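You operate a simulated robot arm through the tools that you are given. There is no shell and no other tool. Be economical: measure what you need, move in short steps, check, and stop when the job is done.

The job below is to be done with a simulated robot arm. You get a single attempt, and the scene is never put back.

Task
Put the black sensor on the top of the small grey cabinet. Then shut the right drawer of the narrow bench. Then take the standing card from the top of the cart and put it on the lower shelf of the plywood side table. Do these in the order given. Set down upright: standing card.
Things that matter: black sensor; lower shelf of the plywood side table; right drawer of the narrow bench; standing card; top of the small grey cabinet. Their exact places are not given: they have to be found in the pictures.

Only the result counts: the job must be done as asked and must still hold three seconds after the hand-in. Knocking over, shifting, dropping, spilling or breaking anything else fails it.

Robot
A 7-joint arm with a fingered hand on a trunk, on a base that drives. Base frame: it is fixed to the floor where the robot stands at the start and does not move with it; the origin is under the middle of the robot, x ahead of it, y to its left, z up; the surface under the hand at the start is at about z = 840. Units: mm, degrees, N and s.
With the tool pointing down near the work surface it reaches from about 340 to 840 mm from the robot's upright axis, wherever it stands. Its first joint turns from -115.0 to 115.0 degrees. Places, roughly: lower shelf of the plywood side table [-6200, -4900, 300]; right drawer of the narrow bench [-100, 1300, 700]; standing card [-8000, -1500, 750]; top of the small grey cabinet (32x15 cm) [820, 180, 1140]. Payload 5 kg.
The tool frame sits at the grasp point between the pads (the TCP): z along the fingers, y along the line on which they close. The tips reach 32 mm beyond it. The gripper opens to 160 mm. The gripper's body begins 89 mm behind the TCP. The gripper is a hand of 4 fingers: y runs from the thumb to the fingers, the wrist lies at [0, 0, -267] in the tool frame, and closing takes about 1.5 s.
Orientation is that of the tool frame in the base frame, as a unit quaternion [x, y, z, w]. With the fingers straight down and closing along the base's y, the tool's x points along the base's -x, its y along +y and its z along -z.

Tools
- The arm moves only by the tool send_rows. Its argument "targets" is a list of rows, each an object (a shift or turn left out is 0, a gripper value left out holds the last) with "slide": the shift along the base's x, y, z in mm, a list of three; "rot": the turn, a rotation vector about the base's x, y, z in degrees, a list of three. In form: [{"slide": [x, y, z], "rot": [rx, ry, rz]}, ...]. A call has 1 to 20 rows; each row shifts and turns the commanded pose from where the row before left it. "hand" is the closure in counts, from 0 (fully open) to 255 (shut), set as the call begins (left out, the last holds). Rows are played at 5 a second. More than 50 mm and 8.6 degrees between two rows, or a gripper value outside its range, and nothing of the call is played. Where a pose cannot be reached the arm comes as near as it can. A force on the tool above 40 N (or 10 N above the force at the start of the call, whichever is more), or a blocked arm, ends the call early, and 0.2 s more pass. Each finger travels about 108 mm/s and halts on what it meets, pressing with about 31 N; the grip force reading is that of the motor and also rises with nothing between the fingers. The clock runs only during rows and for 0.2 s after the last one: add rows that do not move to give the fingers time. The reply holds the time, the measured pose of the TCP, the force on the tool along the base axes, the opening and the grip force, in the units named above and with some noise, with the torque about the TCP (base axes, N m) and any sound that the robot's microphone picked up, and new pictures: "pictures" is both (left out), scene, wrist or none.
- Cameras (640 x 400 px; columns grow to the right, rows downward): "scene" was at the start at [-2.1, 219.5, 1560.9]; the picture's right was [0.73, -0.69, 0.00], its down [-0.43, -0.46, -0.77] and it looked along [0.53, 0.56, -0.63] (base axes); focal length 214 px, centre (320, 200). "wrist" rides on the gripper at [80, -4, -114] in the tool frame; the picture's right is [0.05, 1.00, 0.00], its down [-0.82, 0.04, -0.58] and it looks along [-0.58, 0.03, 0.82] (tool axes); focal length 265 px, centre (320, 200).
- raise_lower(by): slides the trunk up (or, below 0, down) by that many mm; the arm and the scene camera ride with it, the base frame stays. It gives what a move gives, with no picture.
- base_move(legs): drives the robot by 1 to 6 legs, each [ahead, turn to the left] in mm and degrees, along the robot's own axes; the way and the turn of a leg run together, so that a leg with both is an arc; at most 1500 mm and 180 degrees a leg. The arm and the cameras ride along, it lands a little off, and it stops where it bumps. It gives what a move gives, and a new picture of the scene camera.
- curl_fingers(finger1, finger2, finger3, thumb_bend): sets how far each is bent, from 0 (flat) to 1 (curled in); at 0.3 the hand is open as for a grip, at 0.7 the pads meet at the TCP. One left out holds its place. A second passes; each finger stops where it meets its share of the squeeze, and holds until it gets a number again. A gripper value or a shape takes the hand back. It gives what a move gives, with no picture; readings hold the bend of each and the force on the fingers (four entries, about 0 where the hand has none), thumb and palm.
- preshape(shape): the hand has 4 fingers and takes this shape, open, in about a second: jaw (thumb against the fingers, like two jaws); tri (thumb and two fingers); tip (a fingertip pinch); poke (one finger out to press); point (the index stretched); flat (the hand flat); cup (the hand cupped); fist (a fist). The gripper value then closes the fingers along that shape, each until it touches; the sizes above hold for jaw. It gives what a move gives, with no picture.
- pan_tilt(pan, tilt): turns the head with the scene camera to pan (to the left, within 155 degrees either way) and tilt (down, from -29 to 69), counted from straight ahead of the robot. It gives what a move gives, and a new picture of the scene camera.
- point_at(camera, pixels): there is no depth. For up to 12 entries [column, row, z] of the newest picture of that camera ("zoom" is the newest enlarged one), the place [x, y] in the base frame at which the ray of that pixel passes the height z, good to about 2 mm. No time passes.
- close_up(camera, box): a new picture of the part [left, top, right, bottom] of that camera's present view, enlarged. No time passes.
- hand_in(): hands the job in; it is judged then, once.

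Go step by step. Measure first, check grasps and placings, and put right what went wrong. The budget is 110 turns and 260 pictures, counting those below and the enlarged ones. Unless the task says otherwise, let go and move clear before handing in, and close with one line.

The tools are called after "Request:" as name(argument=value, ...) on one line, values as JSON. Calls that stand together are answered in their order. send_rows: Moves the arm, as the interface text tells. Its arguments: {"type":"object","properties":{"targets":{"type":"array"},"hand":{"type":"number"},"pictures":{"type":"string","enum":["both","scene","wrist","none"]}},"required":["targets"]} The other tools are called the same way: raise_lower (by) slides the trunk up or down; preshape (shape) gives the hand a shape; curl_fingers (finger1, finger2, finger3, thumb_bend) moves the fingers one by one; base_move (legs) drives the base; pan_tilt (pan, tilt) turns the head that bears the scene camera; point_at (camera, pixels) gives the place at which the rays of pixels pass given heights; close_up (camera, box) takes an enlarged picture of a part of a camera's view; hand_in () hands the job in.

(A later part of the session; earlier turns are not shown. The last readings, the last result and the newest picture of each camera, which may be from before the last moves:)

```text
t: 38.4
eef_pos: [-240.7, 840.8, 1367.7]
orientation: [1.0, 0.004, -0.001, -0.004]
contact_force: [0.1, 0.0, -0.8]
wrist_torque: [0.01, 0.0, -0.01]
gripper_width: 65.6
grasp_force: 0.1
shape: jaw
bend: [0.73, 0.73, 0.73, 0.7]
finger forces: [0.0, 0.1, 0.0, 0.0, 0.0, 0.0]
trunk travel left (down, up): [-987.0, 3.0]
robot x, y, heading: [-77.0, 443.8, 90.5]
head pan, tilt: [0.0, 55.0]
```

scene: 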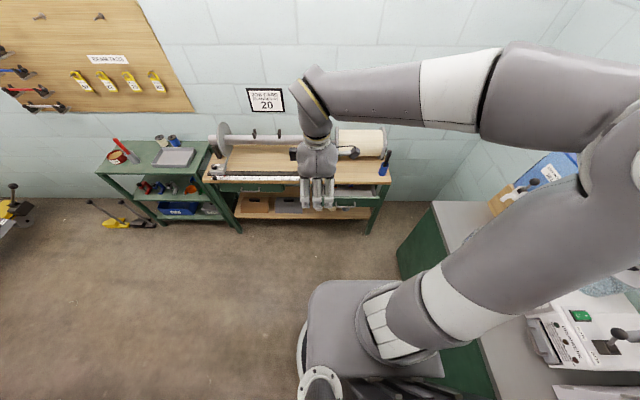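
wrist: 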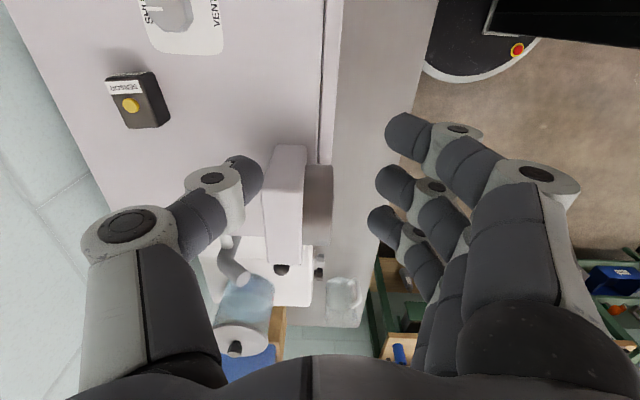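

The arm's elbow is at about x≈160, clear of the counter. I'll lower the trunk in two steps and check.

Request:
raise_lower(by=-300)

Request:
preshape(shape="fist")

Request:
send_rows(targets=[{"slide": [20, 30, -10]}, {"slide": [25, 35, -10]}, {"slide": [25, 35, -10]}, {"slide": [25, 35, -10]}, {"slide": [25, 35, -10]}])

```text
t: 41.4
eef_pos: [-240.7, 842.0, 1068.2]
orientation: [1.0, 0.003, -0.001, -0.004]
contact_force: [-0.9, 0.8, 0.1]
wrist_torque: [0.02, 0.02, 0.01]
gripper_width: 65.6
grasp_force: 0.0
shape: jaw
bend: [0.73, 0.73, 0.73, 0.7]
finger forces: [0.0, 0.0, 0.0, 0.0, 0.0, 0.0]
trunk travel left (down, up): [-687.0, 303.0]
robot x, y, heading: [-73.9, 446.0, 90.6]
head pan, tilt: [0.0, 55.0]
```

```text
t: 42.3
eef_pos: [-240.7, 840.3, 1067.7]
orientation: [1.0, 0.003, -0.001, -0.003]
contact_force: [0.4, -0.4, 0.4]
wrist_torque: [0.02, -0.02, -0.01]
gripper_width: 0.0
grasp_force: 0.0
shape: fist
bend: [1.0, 1.0, 1.0, 0.55]
finger forces: [0.1, 0.1, 0.0, 0.0, 0.0, 0.0]
trunk travel left (down, up): [-687.0, 303.0]
robot x, y, heading: [-76.5, 444.3, 90.6]
head pan, tilt: [0.0, 55.0]
```

```text
t: 43.5
eef_pos: [-117.7, 1009.2, 1016.7]
orientation: [1.0, 0.004, -0.001, -0.003]
contact_force: [0.2, 0.0, 0.3]
wrist_torque: [0.0, 0.01, -0.02]
gripper_width: 0.0
grasp_force: 0.1
shape: fist
bend: [1.0, 1.0, 1.0, 0.55]
finger forces: [0.1, 0.1, 0.0, 0.0, 0.1, 0.1]
trunk travel left (down, up): [-687.0, 303.0]
robot x, y, heading: [-71.4, 445.6, 90.5]
head pan, tilt: [0.0, 55.0]
```

scene: 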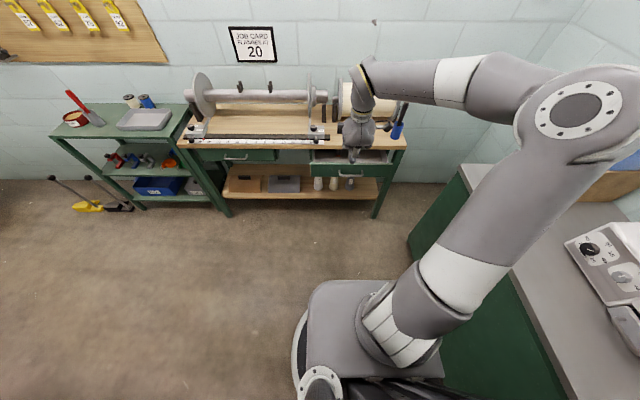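
wrist: 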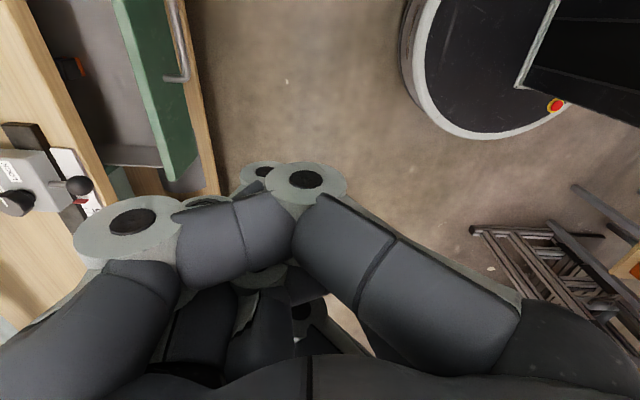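

The wrist view shows the drawer panel and handle (185,60). I'll measure from it.

Request:
point_at(camera="wrist", pixels=[[160, 60, 770], [178, 150, 770], [186, 78, 720], [186, 78, 750], [175, 5, 730], [170, 182, 700]])

Request:
close_up(camera="scene", box=[290, 130, 420, 210])

Request:
close_up(camera="wrist", box=[20, 0, 280, 200])

```text
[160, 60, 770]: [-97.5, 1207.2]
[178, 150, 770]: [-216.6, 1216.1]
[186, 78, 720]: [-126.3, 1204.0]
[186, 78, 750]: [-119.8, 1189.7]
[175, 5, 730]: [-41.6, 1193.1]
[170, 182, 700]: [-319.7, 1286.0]
```

```text
4.92 times, centred on (355, 170) of scene
```

zoom: 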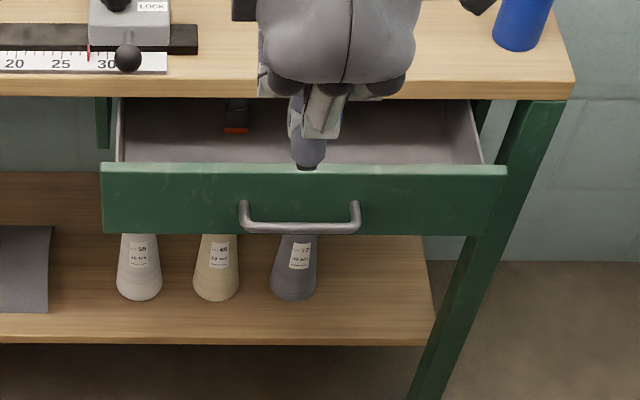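

```text
2.00 times, centred on (150, 100) of wrist
```

zoom: 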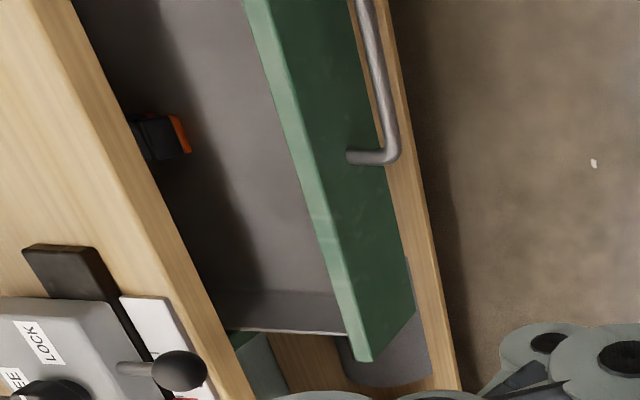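

Request:
point_at(camera="scene", pixels=[[310.9, 162.5, 740], [310.9, 162.5, 770], [310.9, 162.5, 800], [393, 163.5, 770], [311, 177, 670], [311, 177, 700], [350, 176.5, 700], [350, 176.5, 730]])

Request:
point_at(camera="wrist", pixels=[[166, 170, 740], [166, 170, 770], [166, 170, 800], [169, 181, 670], [169, 181, 700], [197, 158, 700], [197, 158, 670]])

```text
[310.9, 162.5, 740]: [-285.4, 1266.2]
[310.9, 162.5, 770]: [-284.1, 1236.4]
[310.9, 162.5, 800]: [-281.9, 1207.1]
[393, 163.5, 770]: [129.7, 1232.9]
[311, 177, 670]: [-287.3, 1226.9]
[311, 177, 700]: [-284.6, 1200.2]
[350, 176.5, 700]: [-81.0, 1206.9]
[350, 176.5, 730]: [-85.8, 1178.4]
```

```text
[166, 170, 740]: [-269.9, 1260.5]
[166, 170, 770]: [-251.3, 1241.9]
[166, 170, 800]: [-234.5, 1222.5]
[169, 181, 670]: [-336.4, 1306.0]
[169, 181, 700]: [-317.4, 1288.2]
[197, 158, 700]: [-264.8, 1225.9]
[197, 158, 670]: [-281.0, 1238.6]
```

Drawer panel: x −284…130, z ≈665–750, outer face y≈1235, handle centre x≈−78, z≈705. I'll lower the trunk 200 mm, then turn the fist to point forward.

Request:
raise_lower(by=-200)

Request:
send_rows(targets=[{"slide": [10, 0, 0], "rot": [8.5, 0, 0]}, {"slide": [10, 0, 0], "rot": [8.5, 0, 0]}, {"slide": [10, 5, 0], "rot": [8.5, 0, 0]}, {"slide": [10, 5, 0], "rot": [8.5, 0, 0]}, {"slide": [0, 5, -10], "rot": [8.5, 0, 0]}, {"slide": [0, 5, -10], "rot": [8.5, 0, 0]}, {"slide": [0, 5, -10], "rot": [8.5, 0, 0]}, {"slide": [0, 5, -10], "rot": [8.5, 0, 0]}, {"slide": [0, 5, -20], "rot": [8.5, 0, 0]}, {"slide": [0, 5, -20], "rot": [8.5, 0, 0]}, {"slide": [0, 0, -20], "rot": [5, 0, 0]}, {}])

```text
t: 45.7
eef_pos: [-118.5, 1008.7, 818.2]
orientation: [1.0, 0.003, -0.001, -0.004]
contact_force: [-0.2, 0.1, 0.1]
wrist_torque: [0.02, 0.0, 0.0]
gripper_width: 0.2
grasp_force: 0.0
shape: fist
bend: [1.0, 1.0, 1.0, 0.55]
finger forces: [0.0, 0.0, 0.1, 0.0, 0.0, 0.0]
trunk travel left (down, up): [-487.0, 503.0]
robot x, y, heading: [-72.1, 449.4, 90.6]
head pan, tilt: [0.0, 55.0]
```

```text
t: 48.3
eef_pos: [-134.2, 1064.5, 911.2]
orientation: [-0.704, -0.003, -0.002, 0.71]
contact_force: [-0.3, 0.1, -0.6]
wrist_torque: [0.03, -0.01, -0.02]
gripper_width: 0.3
grasp_force: 0.0
shape: fist
bend: [1.0, 1.0, 1.0, 0.55]
finger forces: [0.0, 0.0, 0.0, 0.0, 0.0, 0.1]
out of reach, approached as far as the arm can: row 7, 8, 9, 10, 11
trunk travel left (down, up): [-487.0, 503.0]
robot x, y, heading: [-71.8, 443.0, 90.4]
head pan, tilt: [0.0, 55.0]
```

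scene: 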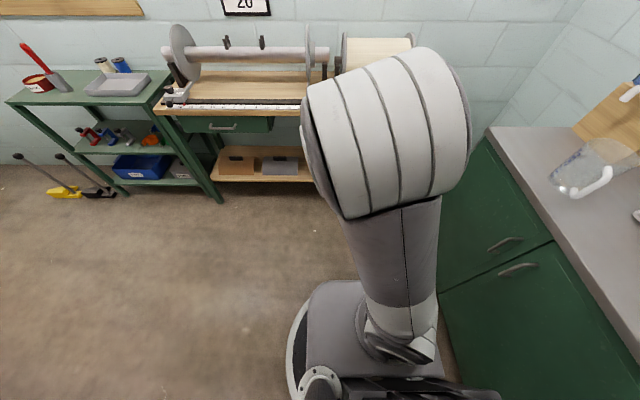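
wrist: 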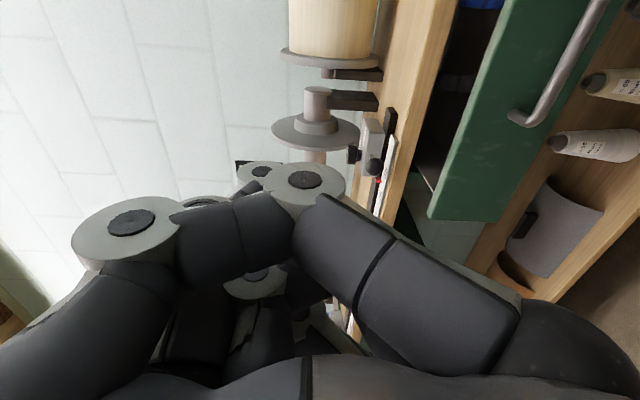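

Tool is horizontal but at z=911; lower the trunk 200 mm.

Request:
raise_lower(by=-200)

Request:
send_rows(targets=[{"slide": [20, 0, 0]}, {"slide": [20, 0, 0]}, {"slide": [16, 0, 0]}, {}])

```text
t: 50.5
eef_pos: [-134.0, 1064.7, 710.7]
orientation: [-0.706, -0.004, -0.002, 0.709]
contact_force: [-0.3, 0.9, -0.3]
wrist_torque: [0.0, 0.01, 0.0]
gripper_width: 0.0
grasp_force: 0.1
shape: fist
bend: [1.0, 1.0, 1.0, 0.55]
finger forces: [0.0, 0.1, 0.1, 0.0, 0.0, 0.0]
trunk travel left (down, up): [-287.0, 703.0]
robot x, y, heading: [-74.9, 443.7, 90.4]
head pan, tilt: [0.0, 55.0]
```

```text
t: 51.5
eef_pos: [-80.3, 1069.8, 724.2]
orientation: [-0.707, -0.002, -0.003, 0.708]
contact_force: [-0.1, 0.8, -0.3]
wrist_torque: [0.0, 0.02, 0.01]
gripper_width: 0.1
grasp_force: 0.1
shape: fist
bend: [1.0, 1.0, 1.0, 0.55]
finger forces: [0.0, 0.0, 0.0, 0.0, 0.0, 0.0]
out of reach, approached as far as the arm can: row 2, 3
trunk travel left (down, up): [-287.0, 703.0]
robot x, y, heading: [-72.8, 448.3, 90.7]
head pan, tilt: [0.0, 55.0]
```

scene: 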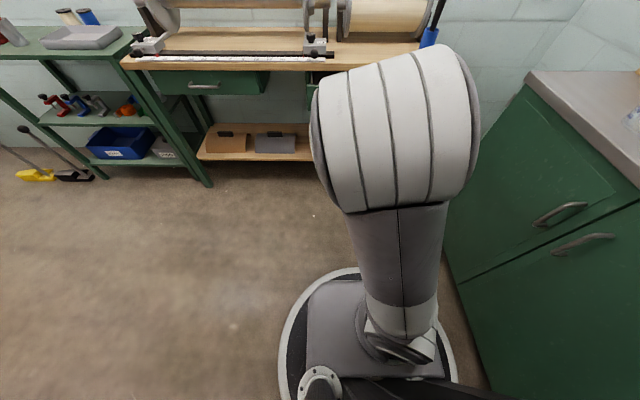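
wrist: 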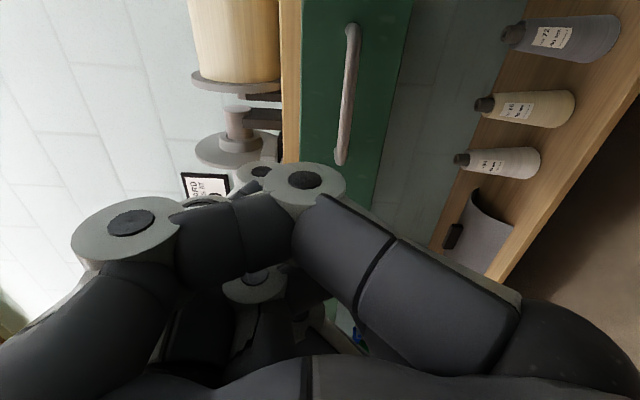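

The fist is tall enough that the thumb could reach the tabletop edge; I'll roll the hand 90° about its axis so that it is flat, at z≈700.

Request:
send_rows(targets=[{"slide": [0, 3, 0], "rot": [0, -8.5, 0]}, {"slide": [0, 3, 0], "rot": [0, -8.5, 0]}, {"slide": [0, 3, -3], "rot": [0, -8.5, 0]}, {"slide": [0, 3, -3], "rot": [0, -8.5, 0]}, {"slide": [0, 3, -3], "rot": [0, -8.5, 0]}, {"slide": [0, 3, -3], "rot": [0, -8.5, 0]}, {"slide": [0, 3, -3], "rot": [0, -8.5, 0]}, {"slide": [0, 3, -3], "rot": [0, -8.5, 0]}, {"rot": [0, -8.5, 0]}, {"rot": [0, -8.5, 0]}, {"rot": [0, -5, 0]}, {}])

```text
t: 54.1
eef_pos: [146.9, 1015.2, 898.1]
orientation: [0.543, 0.492, 0.411, -0.543]
contact_force: [0.3, 0.0, -0.2]
wrist_torque: [0.02, -0.02, -0.02]
gripper_width: 0.0
grasp_force: 0.1
shape: fist
bend: [1.0, 1.0, 1.0, 0.55]
finger forces: [0.0, 0.0, 0.0, 0.0, 0.0, 0.0]
out of reach, approached as far as the arm can: row 2, 3, 4, 5, 6, 7, 8, 9, 10, 11
trunk travel left (down, up): [-287.0, 703.0]
robot x, y, heading: [-70.1, 451.8, 90.6]
head pan, tilt: [0.0, 55.0]
```

scene: 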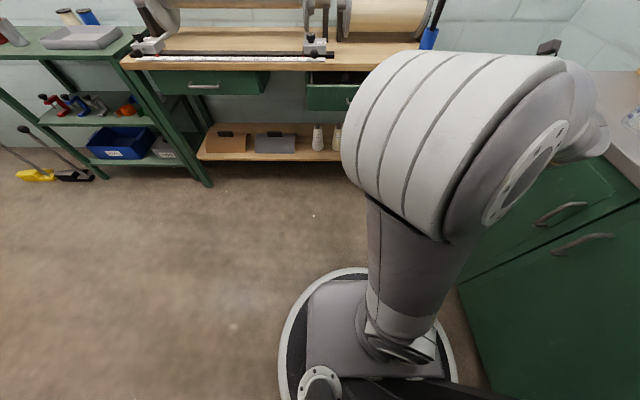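
wrist: 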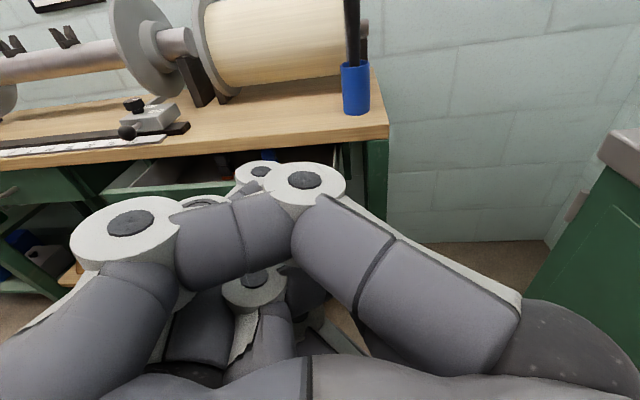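

The roll was nearly reached, but the wrist is too close to the body. I'll raise the trunk for clearance, back up 200 mm, and re-pose farther out.

Request:
raise_lower(by=300)

Request:
send_rows(targets=[{"slide": [-40, 10, 0]}, {"slide": [-40, 10, 0]}, {"slide": [-40, 10, 0]}, {"slide": [-40, 10, 0]}, {"slide": [-40, 0, 0]}, {}], pictures="none")

Request:
base_move(legs=[[-220, 0]])

```text
t: 57.1
eef_pos: [145.0, 1015.5, 1196.0]
orientation: [-0.542, -0.492, -0.41, 0.544]
contact_force: [0.3, 0.8, -0.9]
wrist_torque: [0.02, -0.03, -0.02]
gripper_width: 0.0
grasp_force: 0.1
shape: fist
bend: [1.0, 1.0, 1.0, 0.55]
finger forces: [0.0, 0.0, 0.1, 0.1, 0.1, 0.0]
trunk travel left (down, up): [-587.0, 403.0]
robot x, y, heading: [-71.7, 448.5, 90.5]
head pan, tilt: [0.0, 55.0]
```

```text
t: 58.5
eef_pos: [21.4, 1082.9, 1278.2]
orientation: [0.546, 0.495, 0.402, -0.543]
contact_force: [0.5, -0.5, 0.0]
wrist_torque: [-0.03, -0.02, 0.0]
gripper_width: 0.1
grasp_force: 0.0
shape: fist
bend: [1.0, 1.0, 1.0, 0.55]
finger forces: [0.0, 0.0, 0.0, 0.0, 0.0, 0.0]
out of reach, approached as far as the arm can: row 1, 2, 3, 4, 5
trunk travel left (down, up): [-587.0, 403.0]
robot x, y, heading: [-75.8, 443.9, 90.4]
head pan, tilt: [0.0, 55.0]
```

```text
t: 60.1
eef_pos: [21.9, 861.2, 1278.8]
orientation: [0.545, 0.496, 0.402, -0.543]
contact_force: [-1.1, -1.1, -0.5]
wrist_torque: [0.0, -0.03, -0.02]
gripper_width: 0.3
grasp_force: 0.0
shape: fist
bend: [1.0, 1.0, 0.99, 0.55]
finger forces: [0.0, 0.1, 0.1, 0.1, 0.1, 0.0]
trunk travel left (down, up): [-587.0, 403.0]
robot x, y, heading: [-67.4, 226.0, 90.9]
head pan, tilt: [0.0, 55.0]
```

scene: 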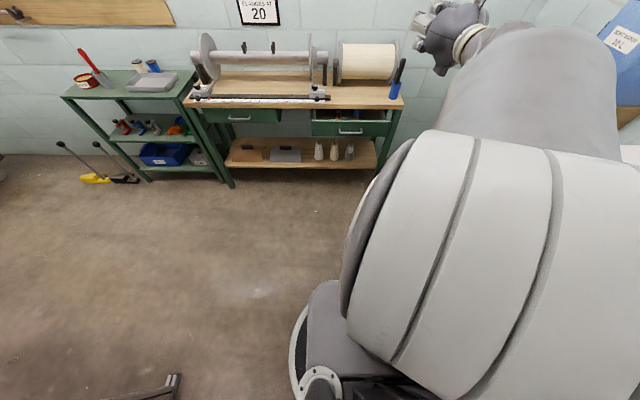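

Now move the arm forward and left, down to about z=1100.

Request:
send_rows(targets=[{"slide": [-10, 25, -30]}, {"slide": [-10, 25, -30]}, {"slide": [-20, 25, -30]}, {"slide": [-20, 25, -30]}, {"slide": [-20, 25, -30]}, {"slide": [-20, 25, -30]}, {"slide": [0, 20, -30]}, {}])

```text
t: 62.0
eef_pos: [-34.1, 984.1, 1265.3]
orientation: [0.551, 0.502, 0.39, -0.541]
contact_force: [-0.3, 0.3, -0.2]
wrist_torque: [0.01, 0.01, 0.01]
gripper_width: 0.2
grasp_force: 0.2
shape: fist
bend: [1.0, 1.0, 0.99, 0.55]
finger forces: [0.1, 0.0, 0.0, 0.1, 0.0, 0.0]
out of reach, approached as far as the arm can: row 1, 2, 3, 4, 5, 6, 7
trunk travel left (down, up): [-587.0, 403.0]
robot x, y, heading: [-69.4, 227.7, 90.9]
head pan, tilt: [0.0, 55.0]
```

scene: 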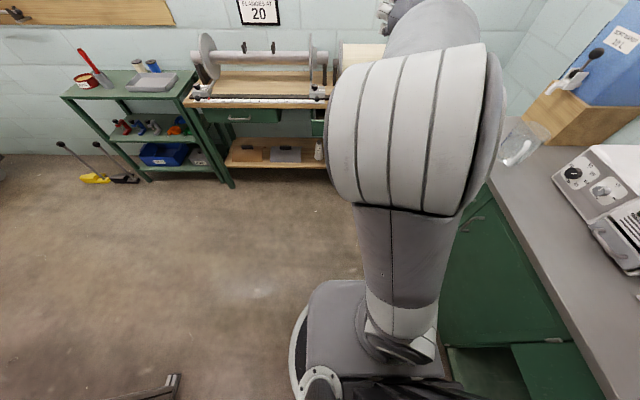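
wrist: 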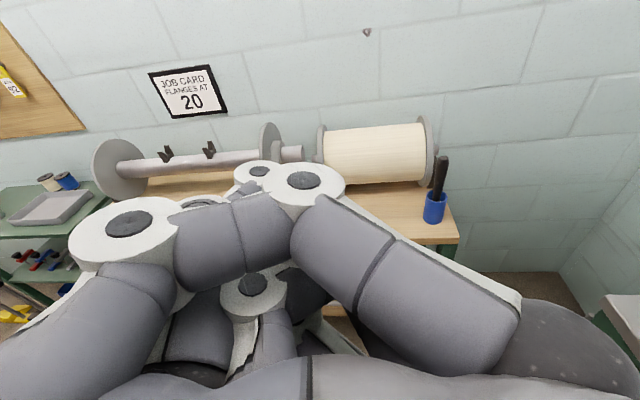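

Position improves with distance; I'll keep extending forward to y≈1110 and see whether it comes down.

Request:
send_rows(targets=[{"slide": [-10, 30, -10]}, {"slide": [-10, 30, -20]}, {"slide": [-10, 30, -30]}, {"slide": [-10, 30, -40]}, {"slide": [0, 0, -45]}, {"slide": [0, 0, -45]}, {}])

```text
refused: row 4 steps farther than a row can; nothing moved
```

Request:
send_rows(targets=[{"slide": [-10, 30, -10]}, {"slide": [-10, 30, -20]}, {"slide": [-10, 30, -30]}, {"slide": [-10, 30, -35]}, {"slide": [0, 0, -45]}, {"slide": [0, 0, -45]}, {}])

```text
t: 63.5
eef_pos: [-45.3, 987.7, 1264.4]
orientation: [0.553, 0.503, 0.388, -0.539]
contact_force: [0.0, -0.7, 0.1]
wrist_torque: [-0.01, -0.01, 0.02]
gripper_width: 0.0
grasp_force: 0.1
shape: fist
bend: [1.0, 1.0, 0.99, 0.55]
finger forces: [0.0, 0.0, 0.1, 0.0, 0.0, 0.0]
out of reach, approached as far as the arm can: row 1, 2, 3, 4, 5, 6
trunk travel left (down, up): [-587.0, 403.0]
robot x, y, heading: [-70.8, 228.9, 90.8]
head pan, tilt: [0.0, 55.0]
```

scene: 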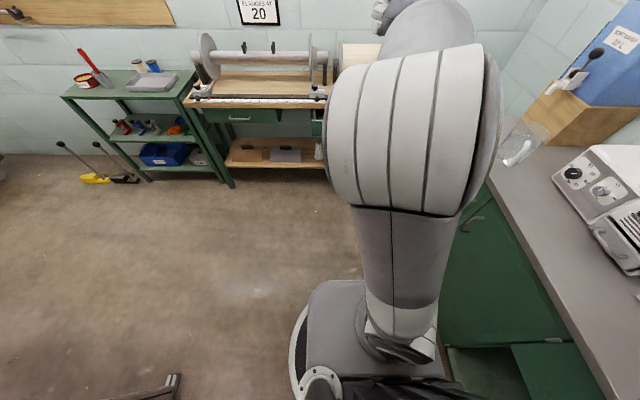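
wrist: 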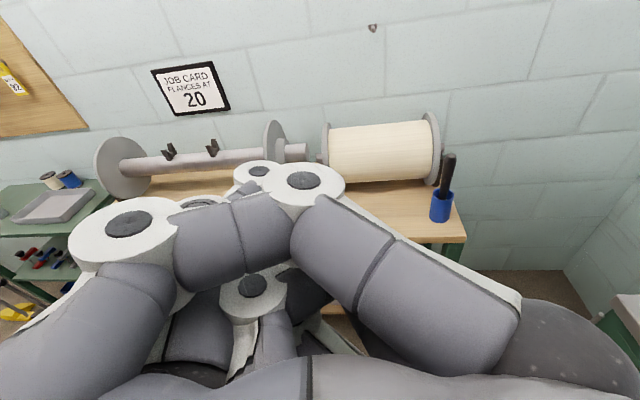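

The camera-up roll is against the wrist's limit; the camera-down roll is the natural one. I'll roll the other way.

Request:
send_rows(targets=[{"rot": [0, 8.5, 0]}, {"rot": [0, 8.5, 0]}, {"rot": [0, 8.5, 0]}, {"rot": [0, 8.5, 0]}, {"rot": [0, 8.5, 0]}, {"rot": [0, 8.5, 0]}, {"rot": [0, 8.5, 0]}, {"rot": [0, 8.5, 0]}, {"rot": [0, 8.5, 0]}, {"rot": [0, 8.5, 0]}, {"rot": [0, 8.5, 0]}, {"rot": [0, 8.5, 0]}, {"rot": [0, 8.5, 0]}, {"rot": [0, 8.5, 0]}, {"rot": [0, 8.5, 0]}, {"rot": [0, 8.5, 0]}, {"rot": [0, 8.5, 0]}, {"rot": [0, 8.5, 0]}, {"rot": [0, 8.5, 0]}, {"rot": [0, 8.5, 0]}], pictures="both")

```text
t: 67.8
eef_pos: [-46.3, 984.2, 1267.1]
orientation: [-0.447, 0.499, 0.508, 0.541]
contact_force: [0.7, 0.3, 0.2]
wrist_torque: [-0.03, 0.02, 0.0]
gripper_width: 0.0
grasp_force: 0.1
shape: fist
bend: [1.0, 1.0, 0.98, 0.55]
finger forces: [0.0, 0.0, 0.0, 0.0, 0.0, 0.0]
out of reach, approached as far as the arm can: row 4
trunk travel left (down, up): [-587.0, 403.0]
robot x, y, heading: [-72.3, 223.2, 90.8]
head pan, tilt: [0.0, 55.0]
```

scene: 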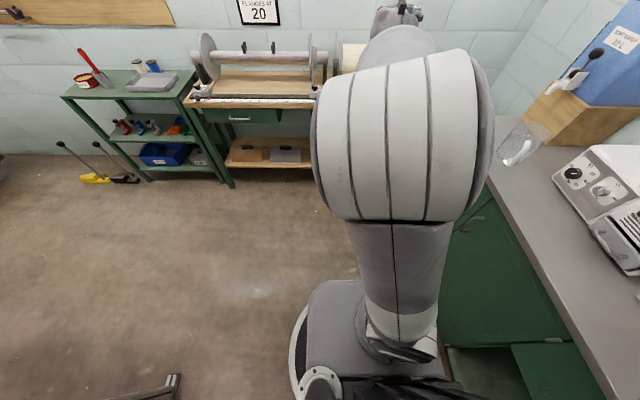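
wrist: 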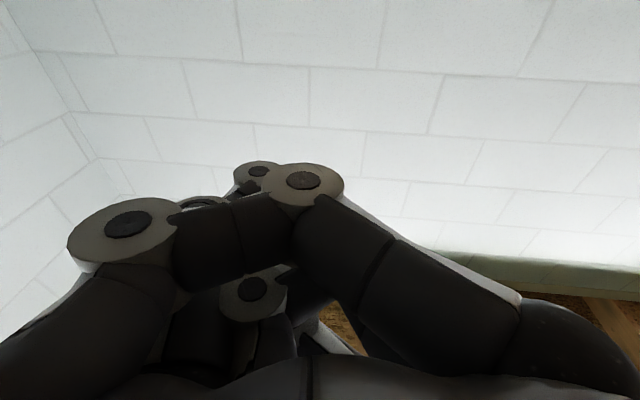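

Now in the natural posture. Lower the trunk and bring the hand to z≈705.

Request:
raise_lower(by=-350)

Request:
send_rows(targets=[{"slide": [-5, 10, -35], "rot": [-3, 0, 2]}, {"slide": [-5, 10, -35], "rot": [-3, 0, 3]}, {"slide": [-5, 10, -40]}, {"slide": [-5, 10, -40]}, {"slide": [-5, 10, -40]}, {"slide": [-5, 10, -20]}, {}])

```text
t: 71.2
eef_pos: [-46.9, 984.7, 916.9]
orientation: [-0.448, 0.498, 0.508, 0.541]
contact_force: [0.2, 0.5, 0.6]
wrist_torque: [0.0, 0.0, -0.01]
gripper_width: 0.0
grasp_force: 0.0
shape: fist
bend: [1.0, 1.0, 0.97, 0.55]
finger forces: [0.1, 0.0, 0.1, 0.1, 0.1, 0.1]
trunk travel left (down, up): [-237.0, 753.0]
robot x, y, heading: [-72.1, 225.5, 91.0]
head pan, tilt: [0.0, 55.0]
```

```text
t: 72.8
eef_pos: [-102.8, 946.7, 762.5]
orientation: [-0.496, 0.505, 0.503, 0.495]
contact_force: [1.1, 1.2, -0.6]
wrist_torque: [-0.01, 0.01, -0.02]
gripper_width: 0.0
grasp_force: 0.1
shape: fist
bend: [1.0, 1.0, 0.97, 0.55]
finger forces: [0.0, 0.0, 0.1, 0.0, 0.0, 0.0]
out of reach, approached as far as the arm can: row 1, 2, 3, 4, 5, 6
trunk travel left (down, up): [-237.0, 753.0]
robot x, y, heading: [-69.7, 226.9, 90.9]
head pan, tilt: [0.0, 55.0]
```

scene: 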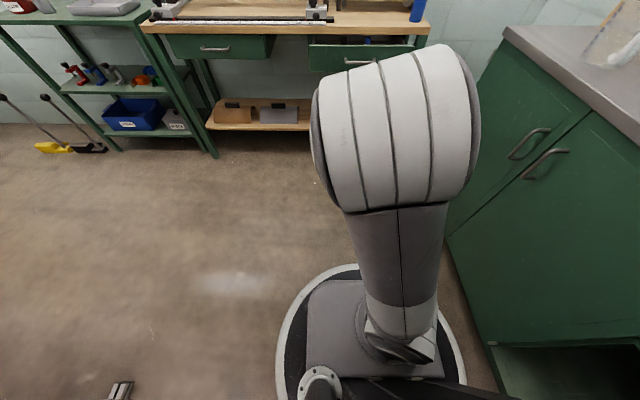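
wrist: 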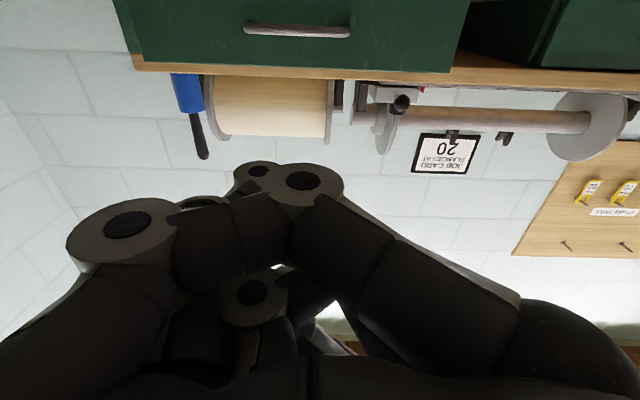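

Orientation is exact; lower 58 mm and drive ahead 170 mm to bring the fist close to the handle.

Request:
raise_lower(by=-58)

Request:
base_move(legs=[[170, 0]])

Request:
send_rows(targets=[{"slide": [10, 5, 0]}, {"slide": [10, 5, 0]}])

```text
t: 73.8
eef_pos: [-102.4, 948.1, 704.6]
orientation: [-0.497, 0.505, 0.503, 0.495]
contact_force: [-0.5, -0.5, -0.7]
wrist_torque: [0.0, 0.02, -0.02]
gripper_width: 0.1
grasp_force: 0.0
shape: fist
bend: [1.0, 1.0, 0.97, 0.55]
finger forces: [0.1, 0.0, 0.0, 0.1, 0.1, 0.0]
trunk travel left (down, up): [-179.0, 811.0]
robot x, y, heading: [-69.4, 227.5, 90.7]
head pan, tilt: [0.0, 55.0]
```

```text
t: 75.2
eef_pos: [-106.7, 1116.8, 705.4]
orientation: [-0.498, 0.504, 0.504, 0.495]
contact_force: [-0.2, 0.8, 0.2]
wrist_torque: [0.01, 0.0, 0.04]
gripper_width: 0.0
grasp_force: 0.0
shape: fist
bend: [1.0, 1.0, 0.97, 0.55]
finger forces: [0.0, 0.0, 0.0, 0.0, 0.0, 0.1]
trunk travel left (down, up): [-179.0, 811.0]
robot x, y, heading: [-71.2, 394.8, 90.9]
head pan, tilt: [0.0, 55.0]
```

scene: 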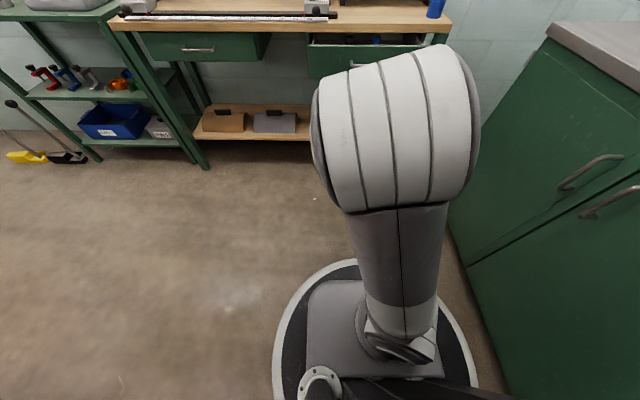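

```text
t: 75.8
eef_pos: [-90.2, 1116.4, 710.8]
orientation: [-0.499, 0.503, 0.504, 0.494]
contact_force: [0.3, 1.1, 0.6]
wrist_torque: [0.0, -0.01, 0.0]
gripper_width: 0.1
grasp_force: 0.1
shape: fist
bend: [1.0, 1.0, 0.97, 0.55]
finger forces: [0.0, 0.0, 0.0, 0.0, 0.0, 0.1]
out of reach, approached as far as the arm can: row 1, 2
trunk travel left (down, up): [-179.0, 811.0]
robot x, y, heading: [-73.9, 394.0, 90.8]
head pan, tilt: [0.0, 55.0]
```

scene: 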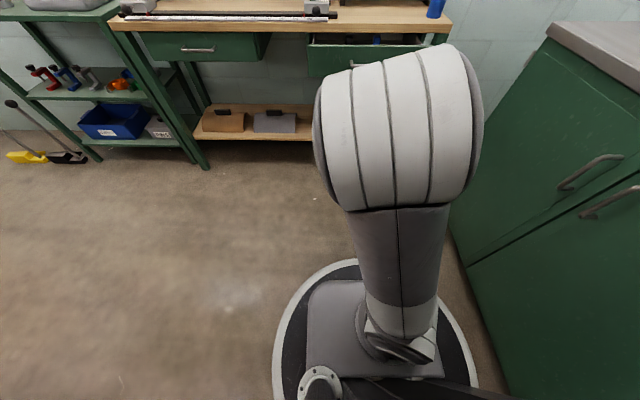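
wrist: 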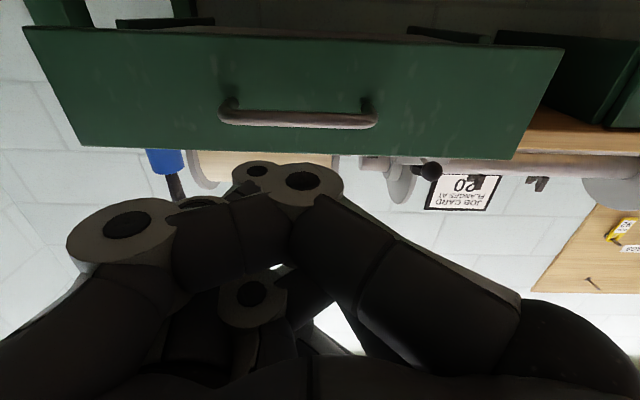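

Handle is right ahead of the fist. I'll push by driving the base in small legs.

Request:
base_move(legs=[[60, 0]])

Request:
send_rows(targets=[{}], pictures="wrist")

```text
t: 76.8
eef_pos: [-90.0, 1177.5, 710.8]
orientation: [-0.498, 0.505, 0.503, 0.494]
contact_force: [-0.1, 0.7, 1.5]
wrist_torque: [-0.01, -0.02, 0.0]
gripper_width: 0.0
grasp_force: 0.1
shape: fist
bend: [1.0, 1.0, 0.97, 0.55]
finger forces: [0.0, 0.1, 0.1, 0.0, 0.0, 0.1]
trunk travel left (down, up): [-179.0, 811.0]
robot x, y, heading: [-76.8, 453.9, 90.6]
head pan, tilt: [0.0, 55.0]
```

scene: 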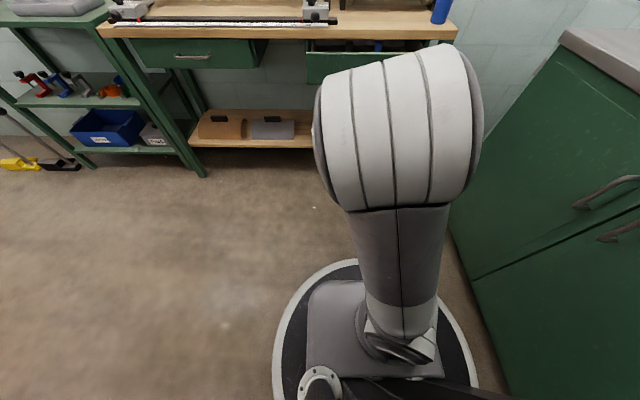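

```text
t: 77.2
eef_pos: [-89.7, 1178.8, 712.2]
orientation: [-0.498, 0.505, 0.503, 0.495]
contact_force: [0.3, -0.2, 0.0]
wrist_torque: [0.0, 0.02, -0.02]
gripper_width: 0.2
grasp_force: 0.1
shape: fist
bend: [1.0, 1.0, 0.97, 0.55]
finger forces: [0.0, 0.0, 0.0, 0.0, 0.0, 0.0]
trunk travel left (down, up): [-179.0, 811.0]
robot x, y, heading: [-71.1, 454.5, 90.8]
head pan, tilt: [0.0, 55.0]
```

wrist: 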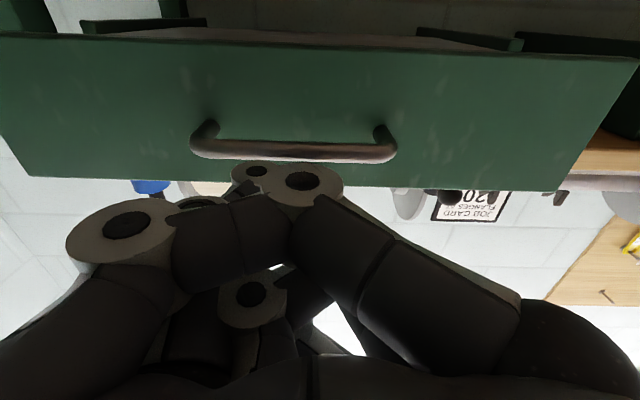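

Request:
base_move(legs=[[40, 0]])

Request:
send_rows(targets=[{}], pictures="wrist")

```text
t: 78.0
eef_pos: [-90.6, 1216.2, 714.1]
orientation: [-0.497, 0.504, 0.504, 0.495]
contact_force: [0.1, 0.5, 14.2]
wrist_torque: [0.39, -0.02, 0.02]
gripper_width: 0.0
grasp_force: 0.1
shape: fist
bend: [1.0, 1.0, 0.97, 0.55]
finger forces: [0.1, 0.0, 0.0, 0.1, 14.6, 0.1]
trunk travel left (down, up): [-179.0, 811.0]
robot x, y, heading: [-73.1, 494.1, 91.0]
head pan, tilt: [0.0, 55.0]
```

scene: 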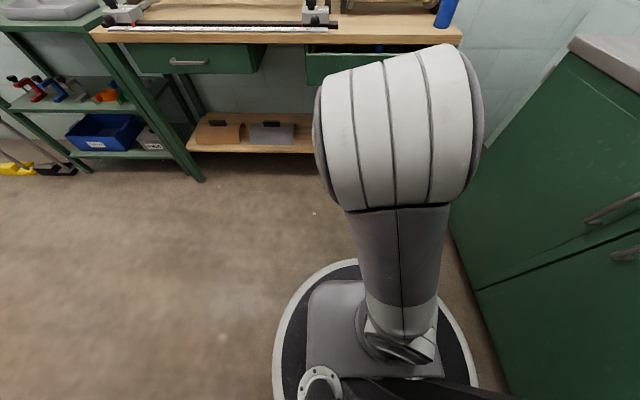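

```text
t: 78.5
eef_pos: [-89.9, 1218.3, 713.6]
orientation: [-0.497, 0.504, 0.504, 0.495]
contact_force: [-0.8, -0.3, 5.6]
wrist_torque: [0.14, -0.05, 0.05]
gripper_width: 0.2
grasp_force: 0.1
shape: fist
bend: [1.0, 1.0, 0.97, 0.55]
finger forces: [0.0, 0.0, 0.0, 0.0, 5.6, 0.0]
trunk travel left (down, up): [-179.0, 811.0]
robot x, y, heading: [-72.5, 492.7, 90.5]
head pan, tilt: [0.0, 55.0]
```

wrist: 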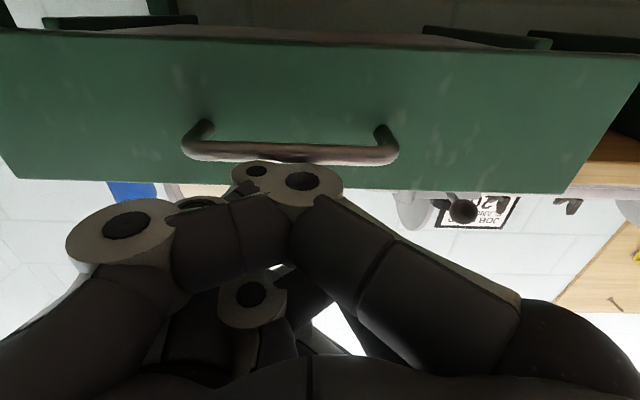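

The thumb rides on top of the handle (upward force). Back off, lower 22 mm, and push again squarely.

Request:
base_move(legs=[[-45, 0]])

Request:
raise_lower(by=-24)

Request:
base_move(legs=[[60, 0]])

Request:
send_rows(targets=[{}], pictures="wrist")

```text
t: 79.3
eef_pos: [-91.1, 1173.5, 712.6]
orientation: [-0.497, 0.504, 0.503, 0.495]
contact_force: [0.4, 1.1, -0.4]
wrist_torque: [-0.01, 0.0, 0.01]
gripper_width: 0.1
grasp_force: 0.0
shape: fist
bend: [1.0, 1.0, 0.97, 0.54]
finger forces: [0.0, 0.0, 0.0, 0.0, 0.1, 0.0]
trunk travel left (down, up): [-179.0, 811.0]
robot x, y, heading: [-72.4, 447.7, 90.9]
head pan, tilt: [0.0, 55.0]
```

scene: 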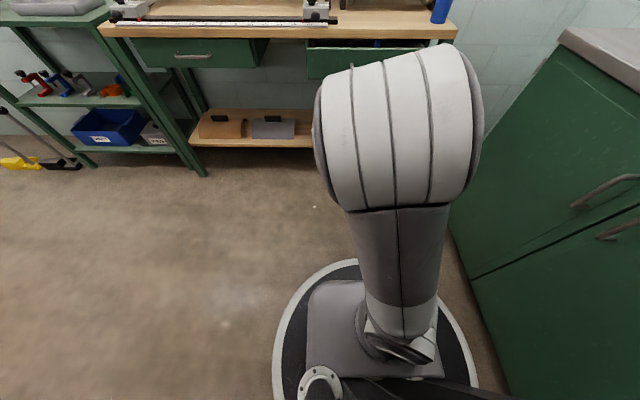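

```text
t: 80.0
eef_pos: [-89.9, 1172.6, 688.7]
orientation: [-0.497, 0.504, 0.504, 0.495]
contact_force: [0.3, -0.2, -0.7]
wrist_torque: [0.01, 0.01, -0.07]
gripper_width: 0.2
grasp_force: 0.0
shape: fist
bend: [1.0, 1.0, 0.97, 0.54]
finger forces: [0.0, 0.1, 0.0, 0.0, 0.0, 0.1]
trunk travel left (down, up): [-155.0, 835.0]
robot x, y, heading: [-72.3, 454.3, 90.8]
head pan, tilt: [0.0, 55.0]
```

```text
t: 81.0
eef_pos: [-92.6, 1233.5, 686.7]
orientation: [-0.498, 0.505, 0.503, 0.494]
contact_force: [0.4, -1.1, -8.6]
wrist_torque: [-0.21, 0.02, -0.05]
gripper_width: 0.0
grasp_force: 0.0
shape: fist
bend: [1.0, 1.0, 0.97, 0.55]
finger forces: [0.0, 0.0, 0.0, 0.0, 8.3, 0.1]
trunk travel left (down, up): [-155.0, 835.0]
robot x, y, heading: [-73.0, 510.5, 91.0]
head pan, tilt: [0.0, 55.0]
```

scene: 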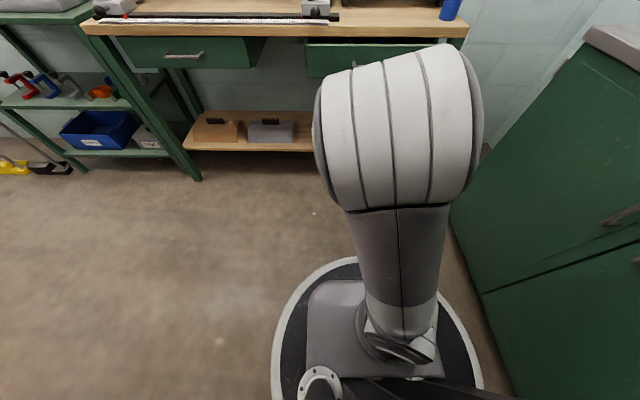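

```text
t: 81.4
eef_pos: [-92.6, 1234.1, 687.6]
orientation: [-0.498, 0.505, 0.503, 0.494]
contact_force: [1.6, -1.5, -2.1]
wrist_torque: [-0.06, 0.05, -0.07]
gripper_width: 0.0
grasp_force: 0.0
shape: fist
bend: [1.0, 1.0, 0.97, 0.55]
finger forces: [0.0, 0.0, 0.1, 0.1, 3.0, 0.0]
trunk travel left (down, up): [-155.0, 835.0]
robot x, y, heading: [-77.2, 513.9, 91.0]
head pan, tilt: [0.0, 55.0]
```

wrist: 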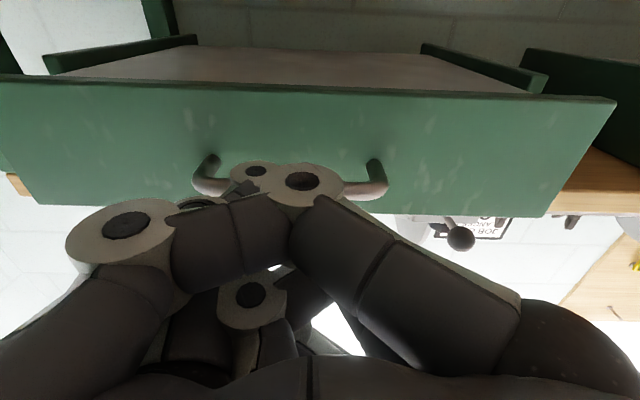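

The drawer seems to be moving in. Keep pushing.

Request:
base_move(legs=[[40, 0]])

Request:
send_rows(targets=[{}], pictures="wrist")

```text
t: 82.3
eef_pos: [-92.2, 1273.6, 687.9]
orientation: [-0.497, 0.505, 0.503, 0.495]
contact_force: [-0.5, -0.2, 0.0]
wrist_torque: [0.02, 0.02, 0.01]
gripper_width: 0.0
grasp_force: 0.1
shape: fist
bend: [1.0, 1.0, 0.97, 0.55]
finger forces: [0.0, 0.0, 0.1, 0.0, 0.1, 0.0]
trunk travel left (down, up): [-155.0, 835.0]
robot x, y, heading: [-73.9, 552.8, 90.9]
head pan, tilt: [0.0, 55.0]
```

scene: 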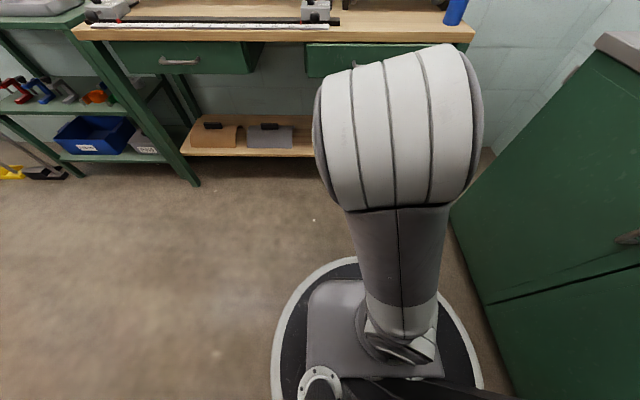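

```text
t: 82.7
eef_pos: [-92.9, 1273.8, 687.5]
orientation: [-0.497, 0.505, 0.503, 0.495]
contact_force: [0.1, 0.1, 0.0]
wrist_torque: [0.0, 0.0, 0.04]
gripper_width: 0.0
grasp_force: 0.2
shape: fist
bend: [1.0, 1.0, 0.97, 0.55]
finger forces: [0.0, 0.0, 0.1, 0.0, 0.0, 0.0]
trunk travel left (down, up): [-155.0, 835.0]
robot x, y, heading: [-75.0, 552.5, 90.8]
head pan, tilt: [0.0, 55.0]
```

wrist: 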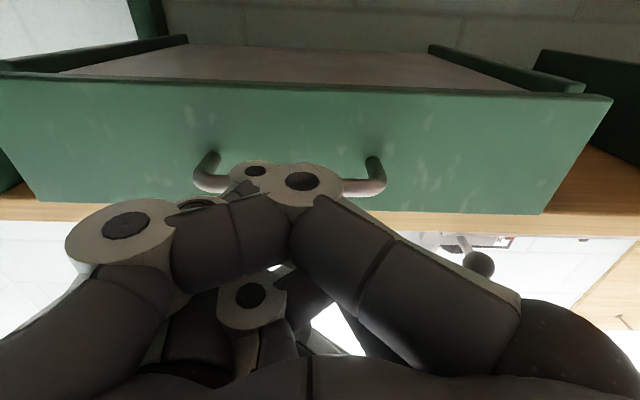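

The drawer follows the fist. Continue in shorter legs.

Request:
base_move(legs=[[30, 0]])

Request:
send_rows(targets=[{}], pictures="wrist")

```text
t: 83.5
eef_pos: [-92.5, 1303.9, 685.9]
orientation: [-0.498, 0.506, 0.502, 0.494]
contact_force: [1.2, -7.7, -17.6]
wrist_torque: [-0.29, 0.18, -0.12]
gripper_width: 0.0
grasp_force: 0.1
shape: fist
bend: [1.0, 1.0, 0.97, 0.56]
finger forces: [0.0, 0.0, 0.0, 0.0, 19.0, 0.0]
trunk travel left (down, up): [-155.0, 835.0]
robot x, y, heading: [-74.6, 580.2, 90.8]
head pan, tilt: [0.0, 55.0]
```

scene: 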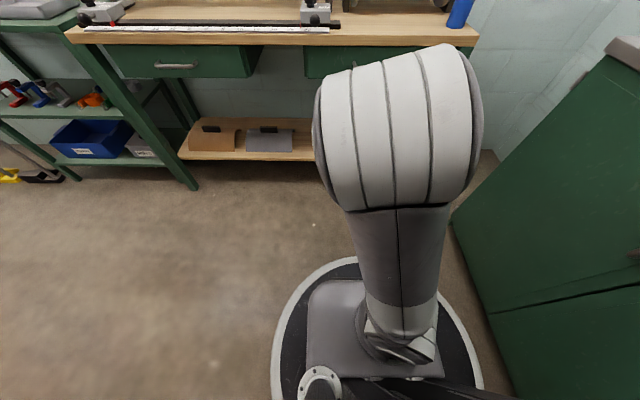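

```text
t: 83.9
eef_pos: [-93.2, 1305.1, 684.1]
orientation: [-0.499, 0.506, 0.502, 0.493]
contact_force: [-0.2, -3.7, -7.1]
wrist_torque: [-0.09, 0.1, -0.07]
gripper_width: 0.0
grasp_force: 0.0
shape: fist
bend: [1.0, 1.0, 0.97, 0.55]
finger forces: [0.0, 0.1, 0.1, 0.0, 7.3, 0.1]
trunk travel left (down, up): [-155.0, 835.0]
robot x, y, heading: [-74.1, 581.8, 90.7]
head pan, tilt: [0.0, 55.0]
```

wrist: 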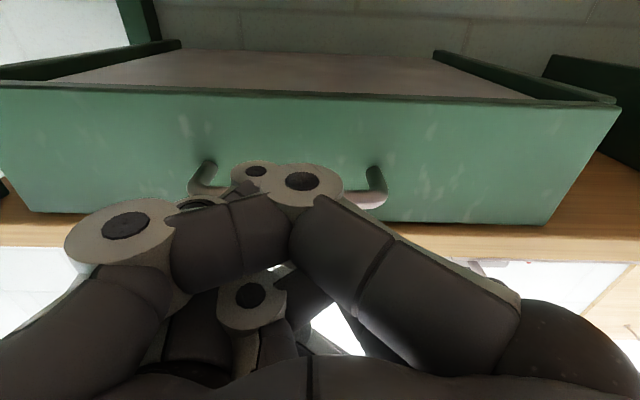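

Resistance is rising and the right panel (306–420, row 47–78) looks level with the closed left one. Zoom to compare.

Request:
close_up(camera="scene", box=[90, 10, 350, 110])

Request:
point_at(camera="scene", pixels=[[122, 78, 670], [248, 77, 670], [306, 78, 670]])

```text
2.46 times, centred on (220, 60) of scene
```

zoom: 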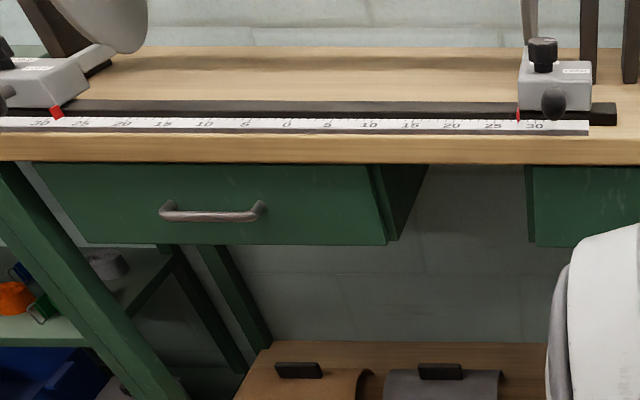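

```text
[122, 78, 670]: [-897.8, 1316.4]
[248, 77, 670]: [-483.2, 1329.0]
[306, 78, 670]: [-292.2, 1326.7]
```

The two panels are level within a couple of mm. One more small push to be sure.

Request:
base_move(legs=[[12, 0]])

Request:
point_at(camera="scene", pixels=[[306, 78, 670]])

```text
t: 84.7
eef_pos: [-93.8, 1317.0, 684.0]
orientation: [-0.499, 0.507, 0.502, 0.493]
contact_force: [-0.5, -8.2, -17.0]
wrist_torque: [-0.12, 0.37, -0.19]
gripper_width: 0.1
grasp_force: 0.1
shape: fist
bend: [1.0, 1.0, 0.97, 0.55]
finger forces: [0.1, 0.0, 0.1, 0.0, 18.2, 0.1]
trunk travel left (down, up): [-155.0, 835.0]
robot x, y, heading: [-76.6, 594.1, 90.8]
head pan, tilt: [0.0, 55.0]
```

scene: 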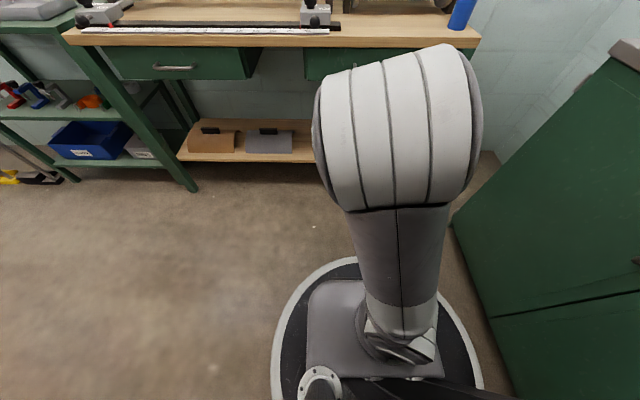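

```text
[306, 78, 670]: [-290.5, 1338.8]
```

Request:
close_up(camera="scene", box=[90, 10, 350, 110])

Request:
send_rows(targets=[{}], pictures="wrist")

```text
2.46 times, centred on (220, 60) of scene
```

zoom: 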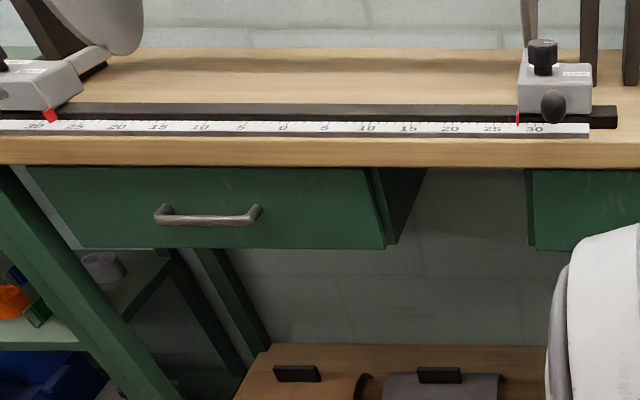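

```text
t: 85.1
eef_pos: [-92.3, 1316.2, 684.9]
orientation: [-0.499, 0.507, 0.501, 0.493]
contact_force: [-1.5, -3.0, -7.7]
wrist_torque: [-0.06, 0.12, -0.04]
gripper_width: 0.0
grasp_force: 0.1
shape: fist
bend: [1.0, 1.0, 0.96, 0.55]
finger forces: [0.1, 0.0, 0.0, 0.0, 8.3, 0.0]
trunk travel left (down, up): [-155.0, 835.0]
robot x, y, heading: [-72.6, 597.5, 90.8]
head pan, tilt: [0.0, 55.0]
```

wrist: 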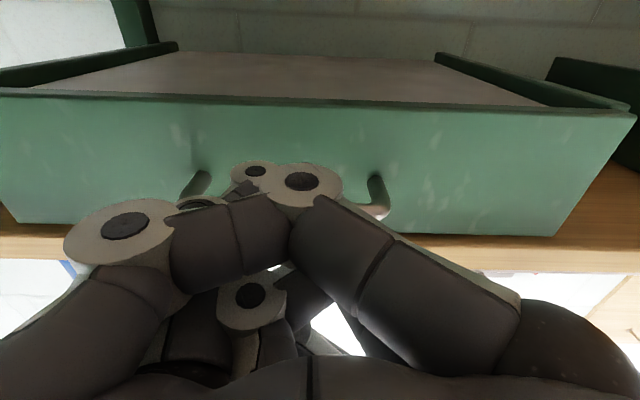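

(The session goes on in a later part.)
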